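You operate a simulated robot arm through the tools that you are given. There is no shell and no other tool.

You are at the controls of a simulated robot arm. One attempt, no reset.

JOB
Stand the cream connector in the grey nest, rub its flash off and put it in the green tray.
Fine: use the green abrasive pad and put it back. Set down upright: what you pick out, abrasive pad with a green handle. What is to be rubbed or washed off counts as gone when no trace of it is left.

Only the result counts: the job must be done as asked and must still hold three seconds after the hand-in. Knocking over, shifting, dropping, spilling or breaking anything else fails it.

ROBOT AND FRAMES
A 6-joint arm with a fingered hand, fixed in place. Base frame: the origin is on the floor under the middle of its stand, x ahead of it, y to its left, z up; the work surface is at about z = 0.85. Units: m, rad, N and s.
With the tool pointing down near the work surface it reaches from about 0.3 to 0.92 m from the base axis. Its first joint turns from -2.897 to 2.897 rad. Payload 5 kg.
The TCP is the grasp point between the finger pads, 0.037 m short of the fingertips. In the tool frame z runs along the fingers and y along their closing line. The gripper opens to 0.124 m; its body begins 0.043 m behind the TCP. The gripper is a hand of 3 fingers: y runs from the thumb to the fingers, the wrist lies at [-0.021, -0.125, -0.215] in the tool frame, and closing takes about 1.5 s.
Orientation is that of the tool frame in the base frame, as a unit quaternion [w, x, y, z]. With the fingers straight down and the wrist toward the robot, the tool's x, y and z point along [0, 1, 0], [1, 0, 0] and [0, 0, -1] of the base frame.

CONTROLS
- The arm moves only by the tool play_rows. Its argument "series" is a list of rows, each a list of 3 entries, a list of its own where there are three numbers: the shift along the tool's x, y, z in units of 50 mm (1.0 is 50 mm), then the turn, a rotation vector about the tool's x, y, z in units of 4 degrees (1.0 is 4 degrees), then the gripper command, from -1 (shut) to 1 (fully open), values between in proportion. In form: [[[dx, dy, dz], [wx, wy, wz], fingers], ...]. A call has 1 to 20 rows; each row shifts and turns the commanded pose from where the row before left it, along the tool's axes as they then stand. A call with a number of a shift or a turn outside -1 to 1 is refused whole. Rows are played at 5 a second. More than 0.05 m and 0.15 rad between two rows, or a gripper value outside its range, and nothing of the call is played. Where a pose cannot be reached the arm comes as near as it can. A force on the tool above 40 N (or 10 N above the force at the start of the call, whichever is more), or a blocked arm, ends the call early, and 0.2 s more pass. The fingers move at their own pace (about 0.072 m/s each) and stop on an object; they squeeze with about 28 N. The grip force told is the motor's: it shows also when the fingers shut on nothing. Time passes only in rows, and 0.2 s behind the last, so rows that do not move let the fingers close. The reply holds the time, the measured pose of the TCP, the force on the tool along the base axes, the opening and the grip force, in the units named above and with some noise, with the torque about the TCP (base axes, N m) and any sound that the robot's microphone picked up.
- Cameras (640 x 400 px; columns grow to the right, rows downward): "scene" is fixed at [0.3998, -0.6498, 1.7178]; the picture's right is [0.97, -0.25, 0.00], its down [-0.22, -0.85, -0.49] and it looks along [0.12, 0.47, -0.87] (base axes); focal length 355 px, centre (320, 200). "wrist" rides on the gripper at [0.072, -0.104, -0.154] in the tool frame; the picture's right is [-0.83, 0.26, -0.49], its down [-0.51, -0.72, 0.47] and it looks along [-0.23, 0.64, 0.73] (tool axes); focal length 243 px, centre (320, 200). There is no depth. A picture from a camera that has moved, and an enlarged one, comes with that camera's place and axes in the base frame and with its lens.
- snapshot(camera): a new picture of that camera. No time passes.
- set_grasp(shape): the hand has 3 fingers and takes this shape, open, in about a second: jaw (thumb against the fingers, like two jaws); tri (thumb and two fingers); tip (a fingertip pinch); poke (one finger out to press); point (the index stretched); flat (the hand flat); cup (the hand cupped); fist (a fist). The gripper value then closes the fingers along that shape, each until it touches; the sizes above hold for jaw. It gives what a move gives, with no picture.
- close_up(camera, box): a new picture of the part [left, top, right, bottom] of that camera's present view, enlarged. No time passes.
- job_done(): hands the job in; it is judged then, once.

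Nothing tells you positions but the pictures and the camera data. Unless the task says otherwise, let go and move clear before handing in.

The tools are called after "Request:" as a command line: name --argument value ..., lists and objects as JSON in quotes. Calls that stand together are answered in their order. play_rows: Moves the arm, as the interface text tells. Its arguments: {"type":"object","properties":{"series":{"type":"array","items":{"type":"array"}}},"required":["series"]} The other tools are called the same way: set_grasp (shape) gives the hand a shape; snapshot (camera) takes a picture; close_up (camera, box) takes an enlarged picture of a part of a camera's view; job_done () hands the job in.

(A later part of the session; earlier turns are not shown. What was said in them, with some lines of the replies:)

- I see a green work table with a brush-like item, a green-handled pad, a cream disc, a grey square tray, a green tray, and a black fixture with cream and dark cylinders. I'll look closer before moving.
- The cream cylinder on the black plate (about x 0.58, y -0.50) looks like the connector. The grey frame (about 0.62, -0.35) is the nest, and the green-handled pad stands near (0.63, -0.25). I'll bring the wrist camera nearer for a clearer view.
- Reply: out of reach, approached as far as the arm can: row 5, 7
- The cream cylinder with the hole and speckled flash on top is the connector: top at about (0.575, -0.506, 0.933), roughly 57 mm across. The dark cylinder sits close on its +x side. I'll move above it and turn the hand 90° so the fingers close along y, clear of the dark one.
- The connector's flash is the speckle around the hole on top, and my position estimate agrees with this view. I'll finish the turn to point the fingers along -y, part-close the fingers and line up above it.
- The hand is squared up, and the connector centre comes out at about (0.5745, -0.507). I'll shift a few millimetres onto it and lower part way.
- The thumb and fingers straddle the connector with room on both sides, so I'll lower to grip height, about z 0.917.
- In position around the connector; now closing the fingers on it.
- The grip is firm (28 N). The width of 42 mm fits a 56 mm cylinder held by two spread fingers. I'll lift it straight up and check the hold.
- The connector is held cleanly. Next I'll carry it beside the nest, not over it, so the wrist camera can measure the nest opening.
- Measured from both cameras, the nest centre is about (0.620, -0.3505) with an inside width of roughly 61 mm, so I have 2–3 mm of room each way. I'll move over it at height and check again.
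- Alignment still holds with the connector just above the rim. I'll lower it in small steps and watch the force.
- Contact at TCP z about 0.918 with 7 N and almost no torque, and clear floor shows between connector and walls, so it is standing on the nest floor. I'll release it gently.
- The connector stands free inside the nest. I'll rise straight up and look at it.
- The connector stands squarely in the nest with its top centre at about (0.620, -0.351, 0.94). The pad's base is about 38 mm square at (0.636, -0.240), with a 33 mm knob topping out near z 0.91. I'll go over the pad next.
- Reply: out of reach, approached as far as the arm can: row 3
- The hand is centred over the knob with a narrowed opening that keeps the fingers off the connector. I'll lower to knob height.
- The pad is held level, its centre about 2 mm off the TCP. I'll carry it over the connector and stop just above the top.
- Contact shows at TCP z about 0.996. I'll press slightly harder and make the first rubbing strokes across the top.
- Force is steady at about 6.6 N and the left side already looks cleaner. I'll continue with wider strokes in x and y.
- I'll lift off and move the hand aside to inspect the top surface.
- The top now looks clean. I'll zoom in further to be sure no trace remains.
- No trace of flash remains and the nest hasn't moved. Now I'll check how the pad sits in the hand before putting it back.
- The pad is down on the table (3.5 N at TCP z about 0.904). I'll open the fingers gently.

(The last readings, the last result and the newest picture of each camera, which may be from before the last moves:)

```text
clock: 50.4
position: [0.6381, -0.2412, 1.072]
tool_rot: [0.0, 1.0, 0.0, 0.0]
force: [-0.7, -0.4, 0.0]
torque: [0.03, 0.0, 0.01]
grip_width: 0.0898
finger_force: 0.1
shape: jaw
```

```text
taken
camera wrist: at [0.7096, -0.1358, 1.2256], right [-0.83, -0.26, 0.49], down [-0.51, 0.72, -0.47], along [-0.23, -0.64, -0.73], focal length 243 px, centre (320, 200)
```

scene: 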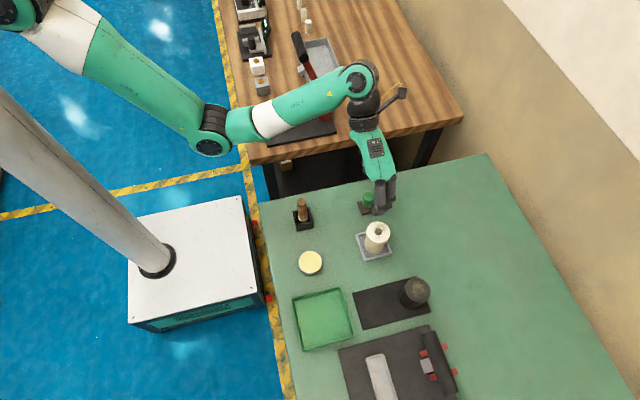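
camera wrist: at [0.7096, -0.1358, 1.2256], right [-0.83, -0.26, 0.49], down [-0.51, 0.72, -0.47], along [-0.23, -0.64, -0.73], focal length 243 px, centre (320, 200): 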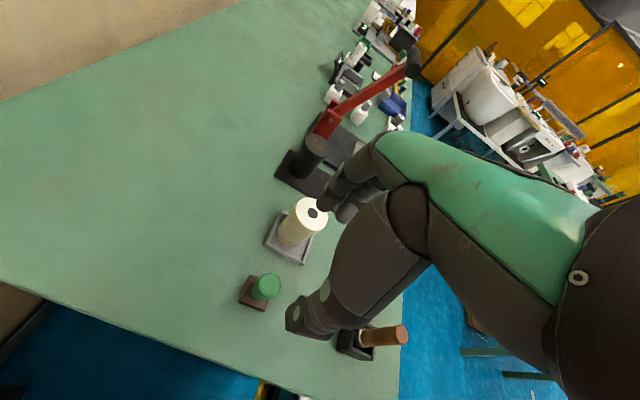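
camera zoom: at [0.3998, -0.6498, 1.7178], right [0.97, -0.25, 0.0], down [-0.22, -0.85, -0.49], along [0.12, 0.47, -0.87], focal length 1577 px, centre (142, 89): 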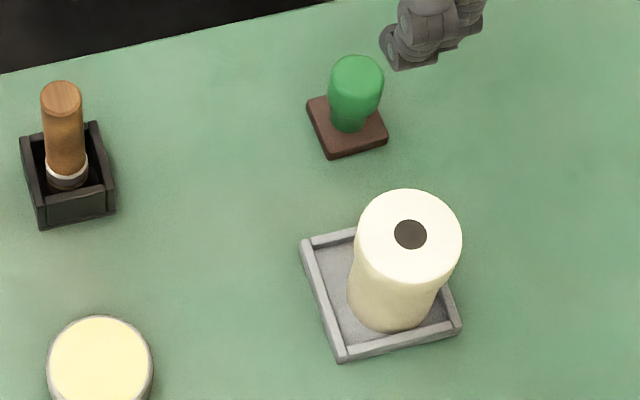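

The pad is back on its spot, upright. The connector now stands at about (0.6243, -0.355) inside the nest, so I'll move over it.

Request:
play_rows --series '[[[-0.053, 0.46, 0], [0, 0, 0], 0.45], [[-0.053, 0.46, 0], [0, 0, 0], 0.45], [[-0.053, 0.46, 0], [0, 0, 0], 0.45], [[-0.053, 0.46, 0], [0, 0, 0], 0.45], [[-0.053, 0.46, 0], [0, 0, 0], 0.45], [[0, 0, 0.5], [0, 0, 0], 0.45], [[0, 0, 0.5], [0, 0, 0], 0.45], [[0, 0, 0.4], [0, 0, 0], 0.45], [[0, 0, 0], [0, 0, 0], 0.45], [[0, 0, 0], [0, 0, 0], 0.45]]'

Request:
close_up --camera "wrist" --box '[230, 170, 390, 350]'

Request:
close_up --camera "scene" --box '[340, 190, 430, 270]'

```text
clock: 52.6
position: [0.6226, -0.3541, 1.0048]
tool_rot: [0.0, 1.0, 0.0, 0.0]
force: [-0.7, 0.1, -0.6]
torque: [0.01, -0.01, -0.02]
grip_width: 0.0894
finger_force: 0.0
shape: jaw
```

```text
2.22 times, centred on (310, 260) of wrist
camera zoom: at [0.6953, -0.2498, 1.1581], right [-0.83, -0.26, 0.49], down [-0.51, 0.72, -0.47], along [-0.23, -0.64, -0.73], focal length 539 px, centre (342, 67)
```

zoom: 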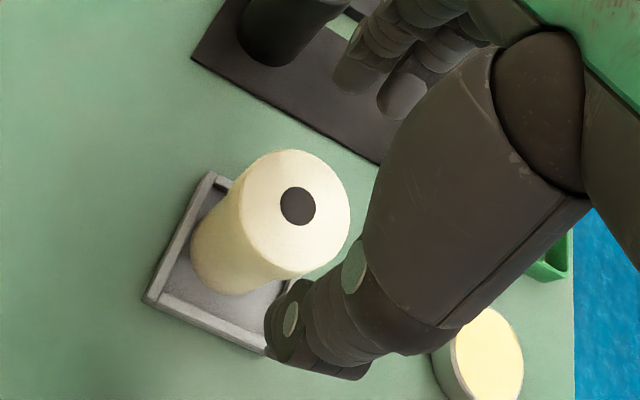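

```text
5.00 times, centred on (385, 230) of scene
camera zoom: at [0.3998, -0.6498, 1.7178], right [0.97, -0.25, 0.0], down [-0.22, -0.85, -0.49], along [0.12, 0.47, -0.87], focal length 1774 px, centre (-5, 50)
```

zoom: 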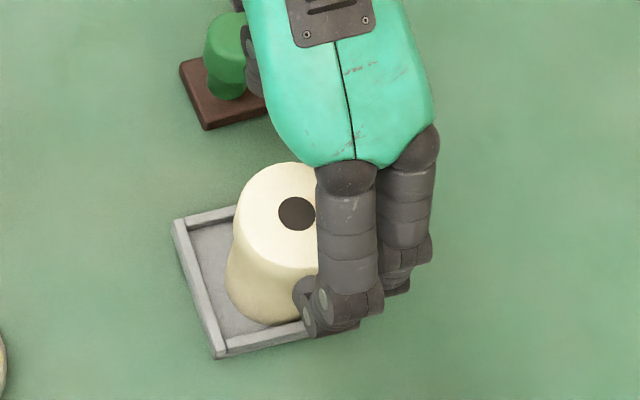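

Centred over it. I'll lower to the same grip height as before.

Request:
play_rows --series '[[[0.01, 0.02, 0.4], [0, 0, 0], 0.45], [[0, 0, 0.4], [0, 0, 0], 0.45], [[0, 0, 0.4], [0, 0, 0], 0.45], [[0, 0, 0.3], [0, 0, 0], 0.45], [[0, 0, 0.2], [0, 0, 0], 0.45], [[0, 0, 0], [0, 0, 0], 0.45], [[0, 0, 0], [0, 0, 0], 0.45]]'

Request:
close_up --camera "wrist" --box '[230, 170, 390, 350]'

Request:
close_up --camera "scene" --box '[340, 190, 430, 270]'

```text
clock: 54.2
position: [0.6245, -0.3553, 0.9188]
tool_rot: [0.0, 1.0, 0.0, 0.0]
force: [-0.3, -0.9, 0.3]
torque: [-0.02, -0.01, 0.0]
grip_width: 0.0896
finger_force: 0.0
shape: jaw
```

```text
2.22 times, centred on (310, 260) of wrist
camera zoom: at [0.6966, -0.2507, 1.0722], right [-0.83, -0.26, 0.49], down [-0.51, 0.72, -0.47], along [-0.23, -0.64, -0.73], focal length 539 px, centre (342, 67)
```

zoom: 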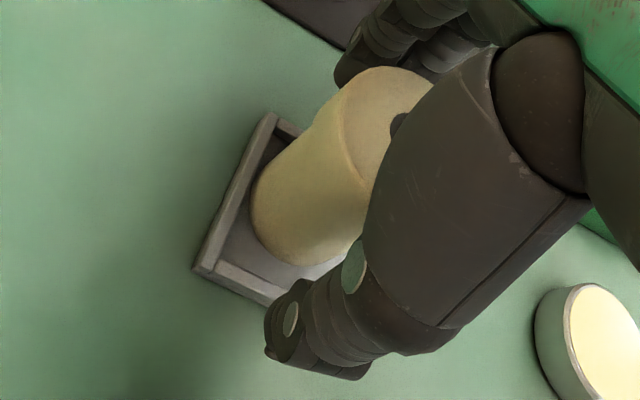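

```text
5.00 times, centred on (385, 230) of scene
camera zoom: at [0.3998, -0.6498, 1.7178], right [0.97, -0.25, 0.0], down [-0.22, -0.85, -0.49], along [0.12, 0.47, -0.87], focal length 1774 px, centre (-5, 50)
```

zoom: 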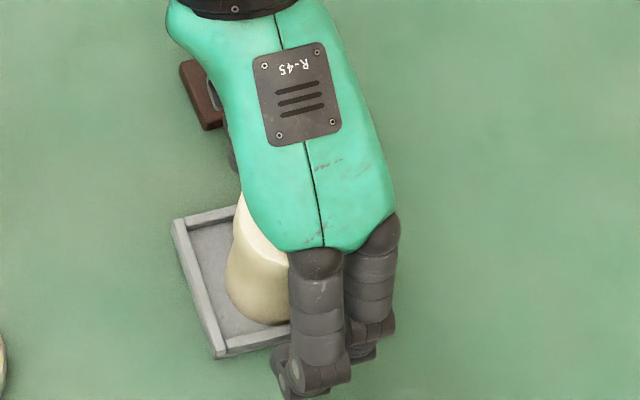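

Request:
play_rows --series '[[[0, 0, 0], [0, 0, 0], -0.2], [[0, 0, 0], [0, 0, 0], -1], [[0, 0, 0], [0, 0, 0], -1], [[0, 0, 0], [0, 0, 0], -1], [[0, 0, 0], [0, 0, 0], -1], [[0, 0, 0], [0, 0, 0], -1]]'

Request:
close_up --camera "wrist" --box '[230, 170, 390, 350]'

```text
clock: 55.6
position: [0.6248, -0.3546, 0.9187]
tool_rot: [0.0, 1.0, 0.0, -0.001]
force: [-0.4, 0.2, -0.1]
torque: [0.0, 0.01, -0.02]
grip_width: 0.0418
finger_force: 28.0
shape: jaw
```

```text
2.22 times, centred on (310, 260) of wrist
camera zoom: at [0.6967, -0.2507, 1.0722], right [-0.83, -0.26, 0.49], down [-0.51, 0.72, -0.47], along [-0.23, -0.64, -0.73], focal length 539 px, centre (342, 67)
```

zoom: 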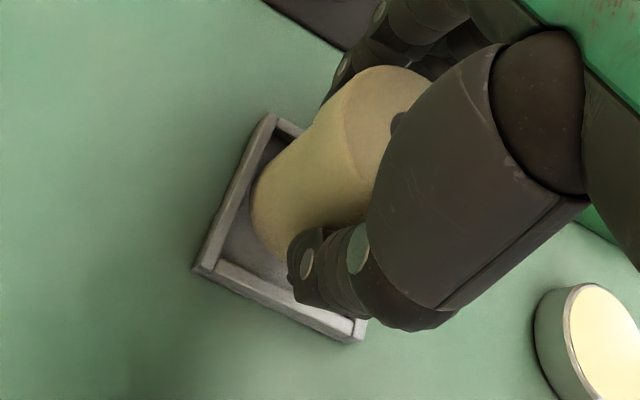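

Firm grip again. I'll lift out of the nest and carry it over the green tray, whose centre is about (0.446, -0.494).

Request:
play_rows --series '[[[0, 0, -0.1], [0, 0, 0], -1], [[0, 0, -0.3], [0, 0, 0], -1], [[0, 0, -0.5], [0, 0, 0], -1], [[0, 0, -0.5], [0, 0, 0], -1], [[0, 0, -0.6], [0, 0, 0], -1], [[0, 0, 0], [0, 0, 0], -1], [[-0.4475, 0.3475, 0], [0, 0, 0], -1], [[-0.4475, 0.3475, 0], [0, 0, 0], -1], [[-0.4475, 0.3475, 0], [0, 0, 0], -1], [[-0.4475, 0.3475, 0], [0, 0, 0], -1], [[-0.4475, 0.3475, 0], [0, 0, 0], -1], [[-0.4475, 0.3475, 0], [0, 0, 0], -1], [[-0.4475, 0.3475, 0], [0, 0, 0], -1], [[-0.4475, 0.3475, 0], [0, 0, 0], -1], [[0, 0, 0], [0, 0, 0], -1], [[0, 0, 0], [0, 0, 0], -1]]'

Request:
snapshot --camera "wrist"

Request:
snapshot --camera "scene"

```text
clock: 59.0
position: [0.4455, -0.4951, 1.0194]
tool_rot: [0.0, 1.0, -0.001, 0.0]
force: [1.2, 0.1, -1.0]
torque: [0.02, -0.01, -0.01]
grip_width: 0.0417
finger_force: 28.1
shape: jaw
```

```text
taken
camera wrist: at [0.5173, -0.3911, 1.174], right [-0.83, -0.26, 0.49], down [-0.51, 0.72, -0.47], along [-0.23, -0.64, -0.73], focal length 243 px, centre (320, 200)
```

wrist: 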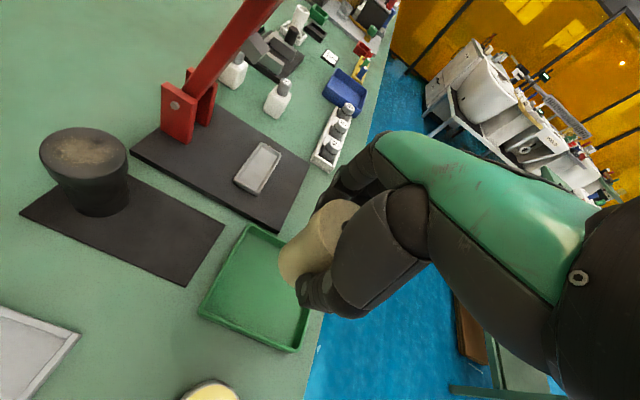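

```text
taken
```

scene: 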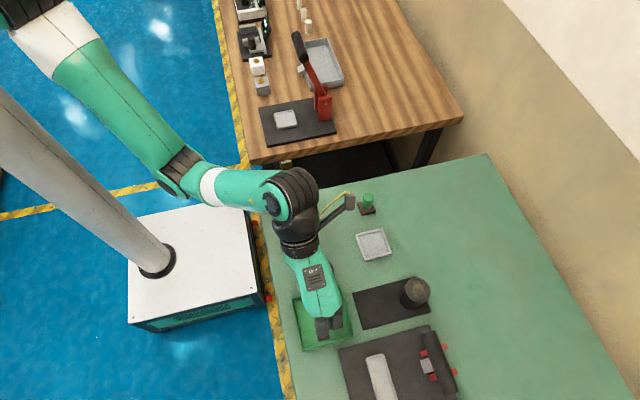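

Request:
play_rows --series '[[[0.02, 0, 0.5], [0, 0, 0], -1], [[0, 0, 0.5], [0, 0, 0], -1], [[0, 0, 0.5], [0, 0, 0], -1], [[0, 0, 0.3], [0, 0, 0], -1], [[0, 0, 0], [0, 0, 0], -1], [[0, 0, 0], [0, 0, 0], -1]]'

Request:
close_up --camera "wrist" --box '[200, 150, 400, 370]'

Request:
close_up --camera "scene" --box '[270, 250, 390, 370]'

```text
clock: 60.4
position: [0.4467, -0.4931, 0.9294]
tool_rot: [0.001, 1.0, 0.0, 0.0]
force: [-0.4, 0.9, -2.0]
torque: [-0.01, -0.02, 0.0]
grip_width: 0.0418
finger_force: 27.9
shape: jaw
```

```text
1.82 times, centred on (300, 260) of wrist
camera zoom: at [0.5193, -0.3893, 1.0827], right [-0.83, -0.26, 0.49], down [-0.51, 0.72, -0.47], along [-0.23, -0.64, -0.73], focal length 441 px, centre (356, 91)
```

zoom: 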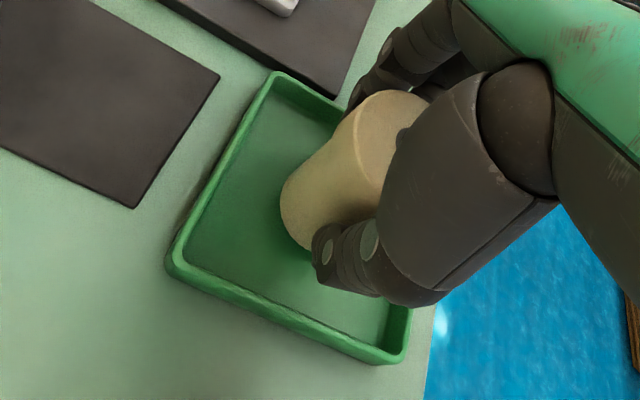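

```text
3.33 times, centred on (330, 310) of scene
camera zoom: at [0.3998, -0.6498, 1.7178], right [0.97, -0.25, 0.0], down [-0.22, -0.85, -0.49], along [0.12, 0.47, -0.87], focal length 1183 px, centre (287, -167)
```

zoom: 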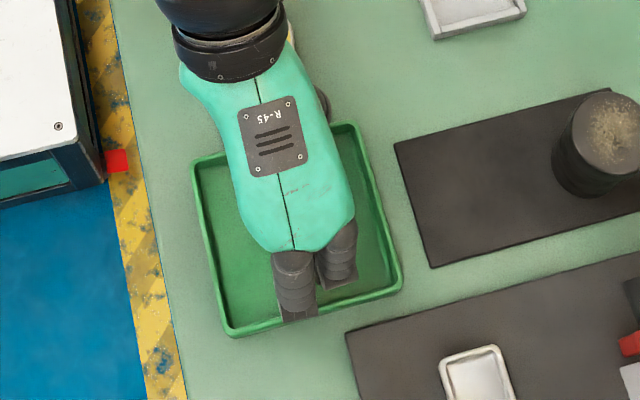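

Request:
play_rows --series '[[[0, 0, 0.08], [0, 0, 0], -1], [[0, 0, 0.08], [0, 0, 0], -1], [[0, 0, 0.05], [0, 0, 0], -1], [[0, 0, 0], [0, 0, 0], -1]]'

```text
clock: 61.4
position: [0.446, -0.4943, 0.9183]
tool_rot: [0.0, 1.0, 0.0, 0.0]
force: [-0.2, -0.1, -1.4]
torque: [0.0, -0.03, 0.02]
grip_width: 0.0418
finger_force: 27.7
shape: jaw
```

Request:
play_rows --series '[[[0, 0, 0.03], [0, 0, 0], -1], [[0, 0, 0.03], [0, 0, 0], -1], [[0, 0, 0], [0, 0, 0], -1]]'

```text
clock: 62.2
position: [0.4476, -0.4949, 0.917]
tool_rot: [0.001, 1.0, -0.001, 0.0]
force: [-0.2, 1.8, 7.1]
torque: [0.06, 0.01, -0.05]
grip_width: 0.0417
finger_force: 28.1
shape: jaw
```

The connector touches the tray floor (7 N). I'll ease off slightly and release.

Request:
play_rows --series '[[[0, 0, -0.02], [0, 0, 0], -1], [[0, 0, 0], [0, 0, 0], -0.2], [[0, 0, 0], [0, 0, 0], 0.1], [[0, 0, 0], [0, 0, 0], 0.3], [[0, 0, 0], [0, 0, 0], 0.45], [[0, 0, 0], [0, 0, 0], 0.45], [[0, 0, 0], [0, 0, 0], 0.45]]'

Request:
close_up --camera "wrist" --box '[200, 150, 400, 370]'

Request:
close_up --camera "scene" --box '[270, 250, 390, 370]'

```text
clock: 63.8
position: [0.446, -0.4939, 0.9162]
tool_rot: [0.001, 1.0, 0.0, 0.001]
force: [-0.1, 0.2, 0.8]
torque: [0.01, -0.01, 0.0]
grip_width: 0.0896
finger_force: 0.0
shape: jaw
```

```text
1.82 times, centred on (300, 260) of wrist
camera zoom: at [0.5185, -0.39, 1.0705], right [-0.83, -0.26, 0.49], down [-0.51, 0.72, -0.47], along [-0.23, -0.64, -0.73], focal length 441 px, centre (356, 91)
```

zoom: 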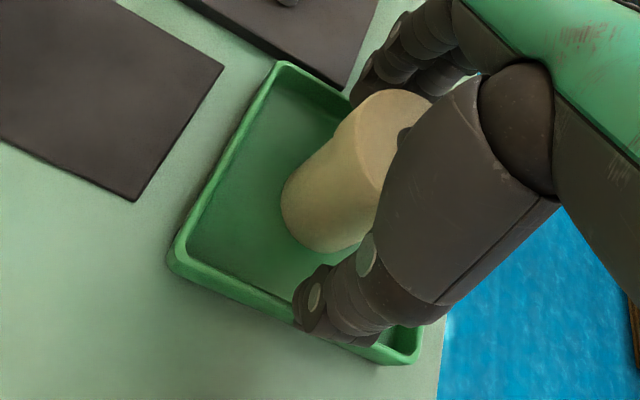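

```text
3.33 times, centred on (330, 310) of scene
camera zoom: at [0.3998, -0.6498, 1.7178], right [0.97, -0.25, 0.0], down [-0.22, -0.85, -0.49], along [0.12, 0.47, -0.87], focal length 1183 px, centre (287, -167)
```

zoom: 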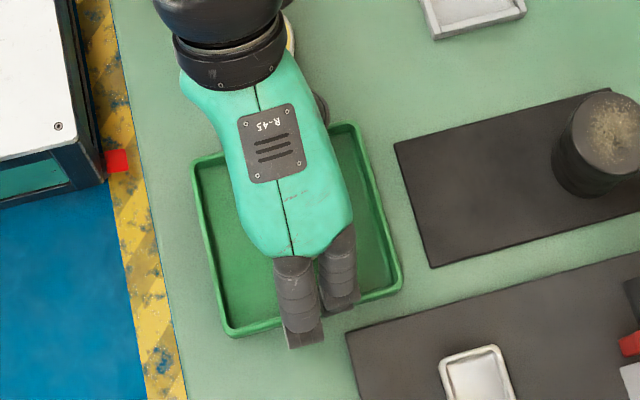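

Released and standing. I'll rise straight up and clear.

Request:
play_rows --series '[[[0, 0, -0.2], [0, 0, 0], 0.45], [[0, 0, -0.4], [0, 0, 0], 0.45], [[0, 0, -0.5], [0, 0, 0], 0.45], [[0, 0, -0.7], [0, 0, 0], 0.45], [[0, 0, -0.8], [0, 0, 0], 0.45], [[0, 0, -0.8], [0, 0, 0], 0.45], [[0, 0, -0.8], [0, 0, 0], 0.45], [[0, -0.6, 0], [0, 0, 0], 0.45], [[0, -0.6, 0], [0, 0, 0], 0.45], [[0, -0.6, 0], [0, 0, 0], 0.45], [[0, -0.6, 0], [0, 0, 0], 0.45], [[0, 0, 0], [0, 0, 0], 0.45]]'

Request:
snapshot --camera "scene"

Request:
close_up --camera "scene" --box '[280, 270, 380, 360]'

Request:
snapshot --camera "wrist"

```text
clock: 66.4
position: [0.4534, -0.3899, 1.1019]
tool_rot: [0.002, 1.0, 0.001, 0.001]
force: [-0.4, 0.0, 0.0]
torque: [0.02, 0.03, -0.03]
grip_width: 0.0895
finger_force: 0.0
shape: jaw
out of reach, approached as far as the arm can: row 10, 11
```

```text
taken
```

scene: 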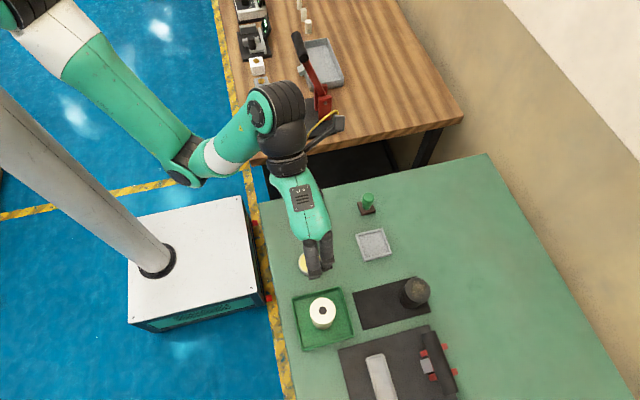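

```text
4.44 times, centred on (330, 315) of scene
camera zoom: at [0.3998, -0.6498, 1.7178], right [0.97, -0.25, 0.0], down [-0.22, -0.85, -0.49], along [0.12, 0.47, -0.87], focal length 1577 px, centre (276, -311)
```

zoom: 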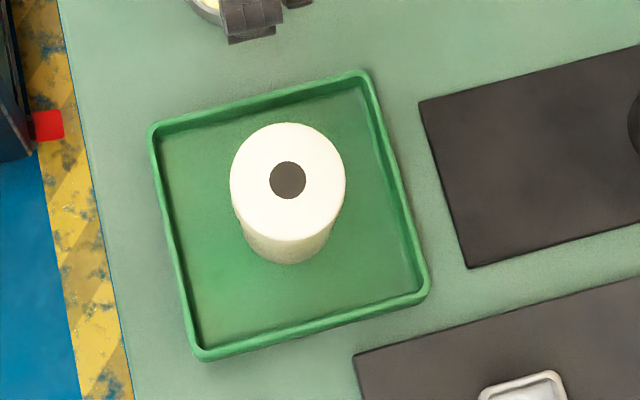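

```text
taken
camera wrist: at [0.5246, -0.2846, 1.2542], right [-0.83, -0.26, 0.49], down [-0.51, 0.72, -0.48], along [-0.23, -0.64, -0.73], focal length 243 px, centre (320, 200)
```

wrist: 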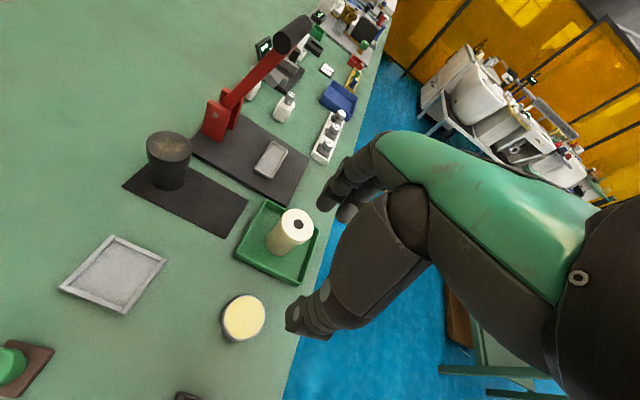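

The connector stands upright and clean in the green tray. I'll move the hand off to one side to check that everything else is in place.

Request:
play_rows --series '[[[0.5, 0, -0.4], [0, 0, 0], 0.45], [[0.5, 0, -0.4], [0, 0, 0], 0.45], [[0.5, 0, -0.4], [0, 0, 0], 0.45], [[0.5, 0, 0], [0, 0, 0], 0.45], [[0.5, 0, 0], [0, 0, 0], 0.45], [[0.5, 0, 0], [0, 0, 0], 0.45], [[0.5, 0, 0], [0, 0, 0], 0.45], [[0, 0, 0], [0, 0, 0], 0.45]]'

Request:
snapshot --camera "scene"

Request:
close_up --camera "scene" --box '[280, 180, 420, 290]'

Request:
close_up --camera "scene" --box '[310, 290, 340, 320]'

```text
clock: 68.2
position: [0.637, -0.4047, 1.1383]
tool_rot: [0.0, 1.0, 0.0, 0.0]
force: [-0.1, 0.5, 0.2]
torque: [0.0, 0.0, -0.02]
grip_width: 0.0895
finger_force: 0.0
shape: jaw
out of reach, approached as far as the arm can: row 1, 2, 3
```

```text
taken
```

scene: 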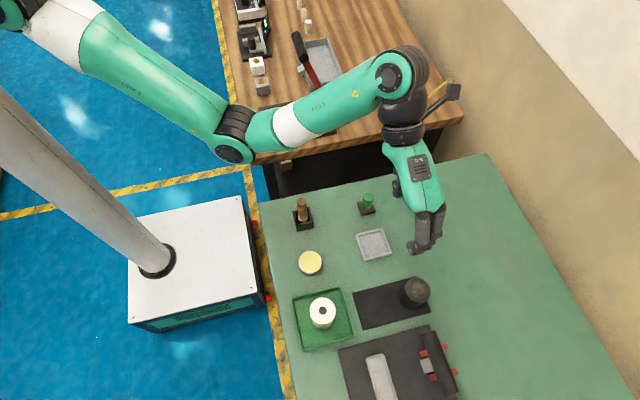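

```text
3.64 times, centred on (350, 235) of scene
camera zoom: at [0.3998, -0.6498, 1.7178], right [0.97, -0.25, 0.0], down [-0.22, -0.85, -0.49], along [0.12, 0.47, -0.87], focal length 1290 px, centre (211, 73)
```

zoom: 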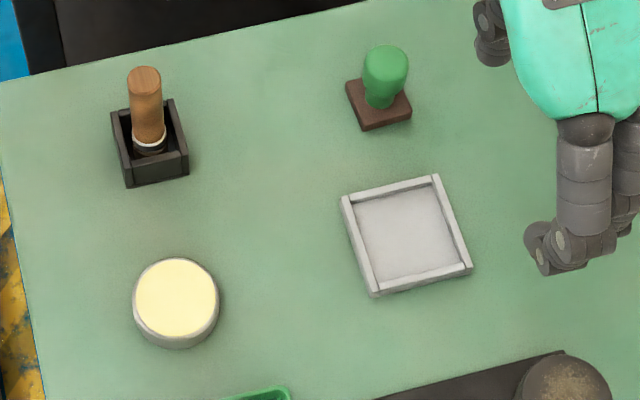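

```text
13.33 times, centred on (325, 305) of scene
camera zoom: at [0.3998, -0.6498, 1.7178], right [0.97, -0.25, 0.0], down [-0.22, -0.85, -0.49], along [0.12, 0.47, -0.87], focal length 4731 px, centre (253, -1200)
```

zoom: 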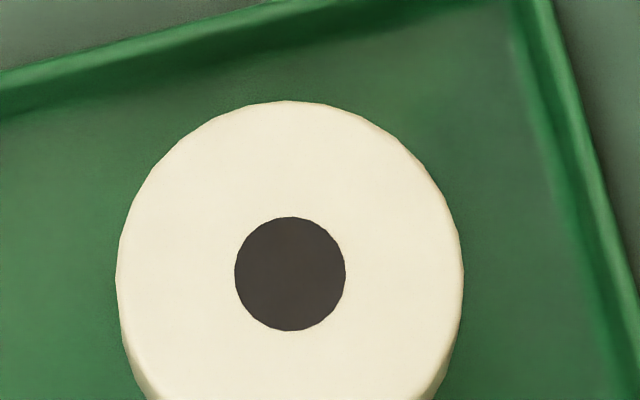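

The connector stands upright in the green tray with a clean top, and the pad is back upright on its spot. The nest, dark cylinder, brush and disc are where they started, and the hand is empty and clear. I'm handing in.

Request:
job_done

```text
The job is handed in.
```

The job is done and handed in. The cream connector stands upright in the green tray with its flash rubbed off.

- **Flash:** I rubbed the top with the green abrasive pad while the connector stood in the grey nest. Close-ups from both cameras showed no trace left. I made one full pass and did not repeat it.
- **Pad:** The pad is back upright within about 1–2 mm of where it started.
- **Everything else:** The connector slid about 5 mm inside the nest during rubbing, but the nest itself stayed put. In the final pictures nothing else on the green table looked moved or knocked. The hand was empty and clear at hand-in.
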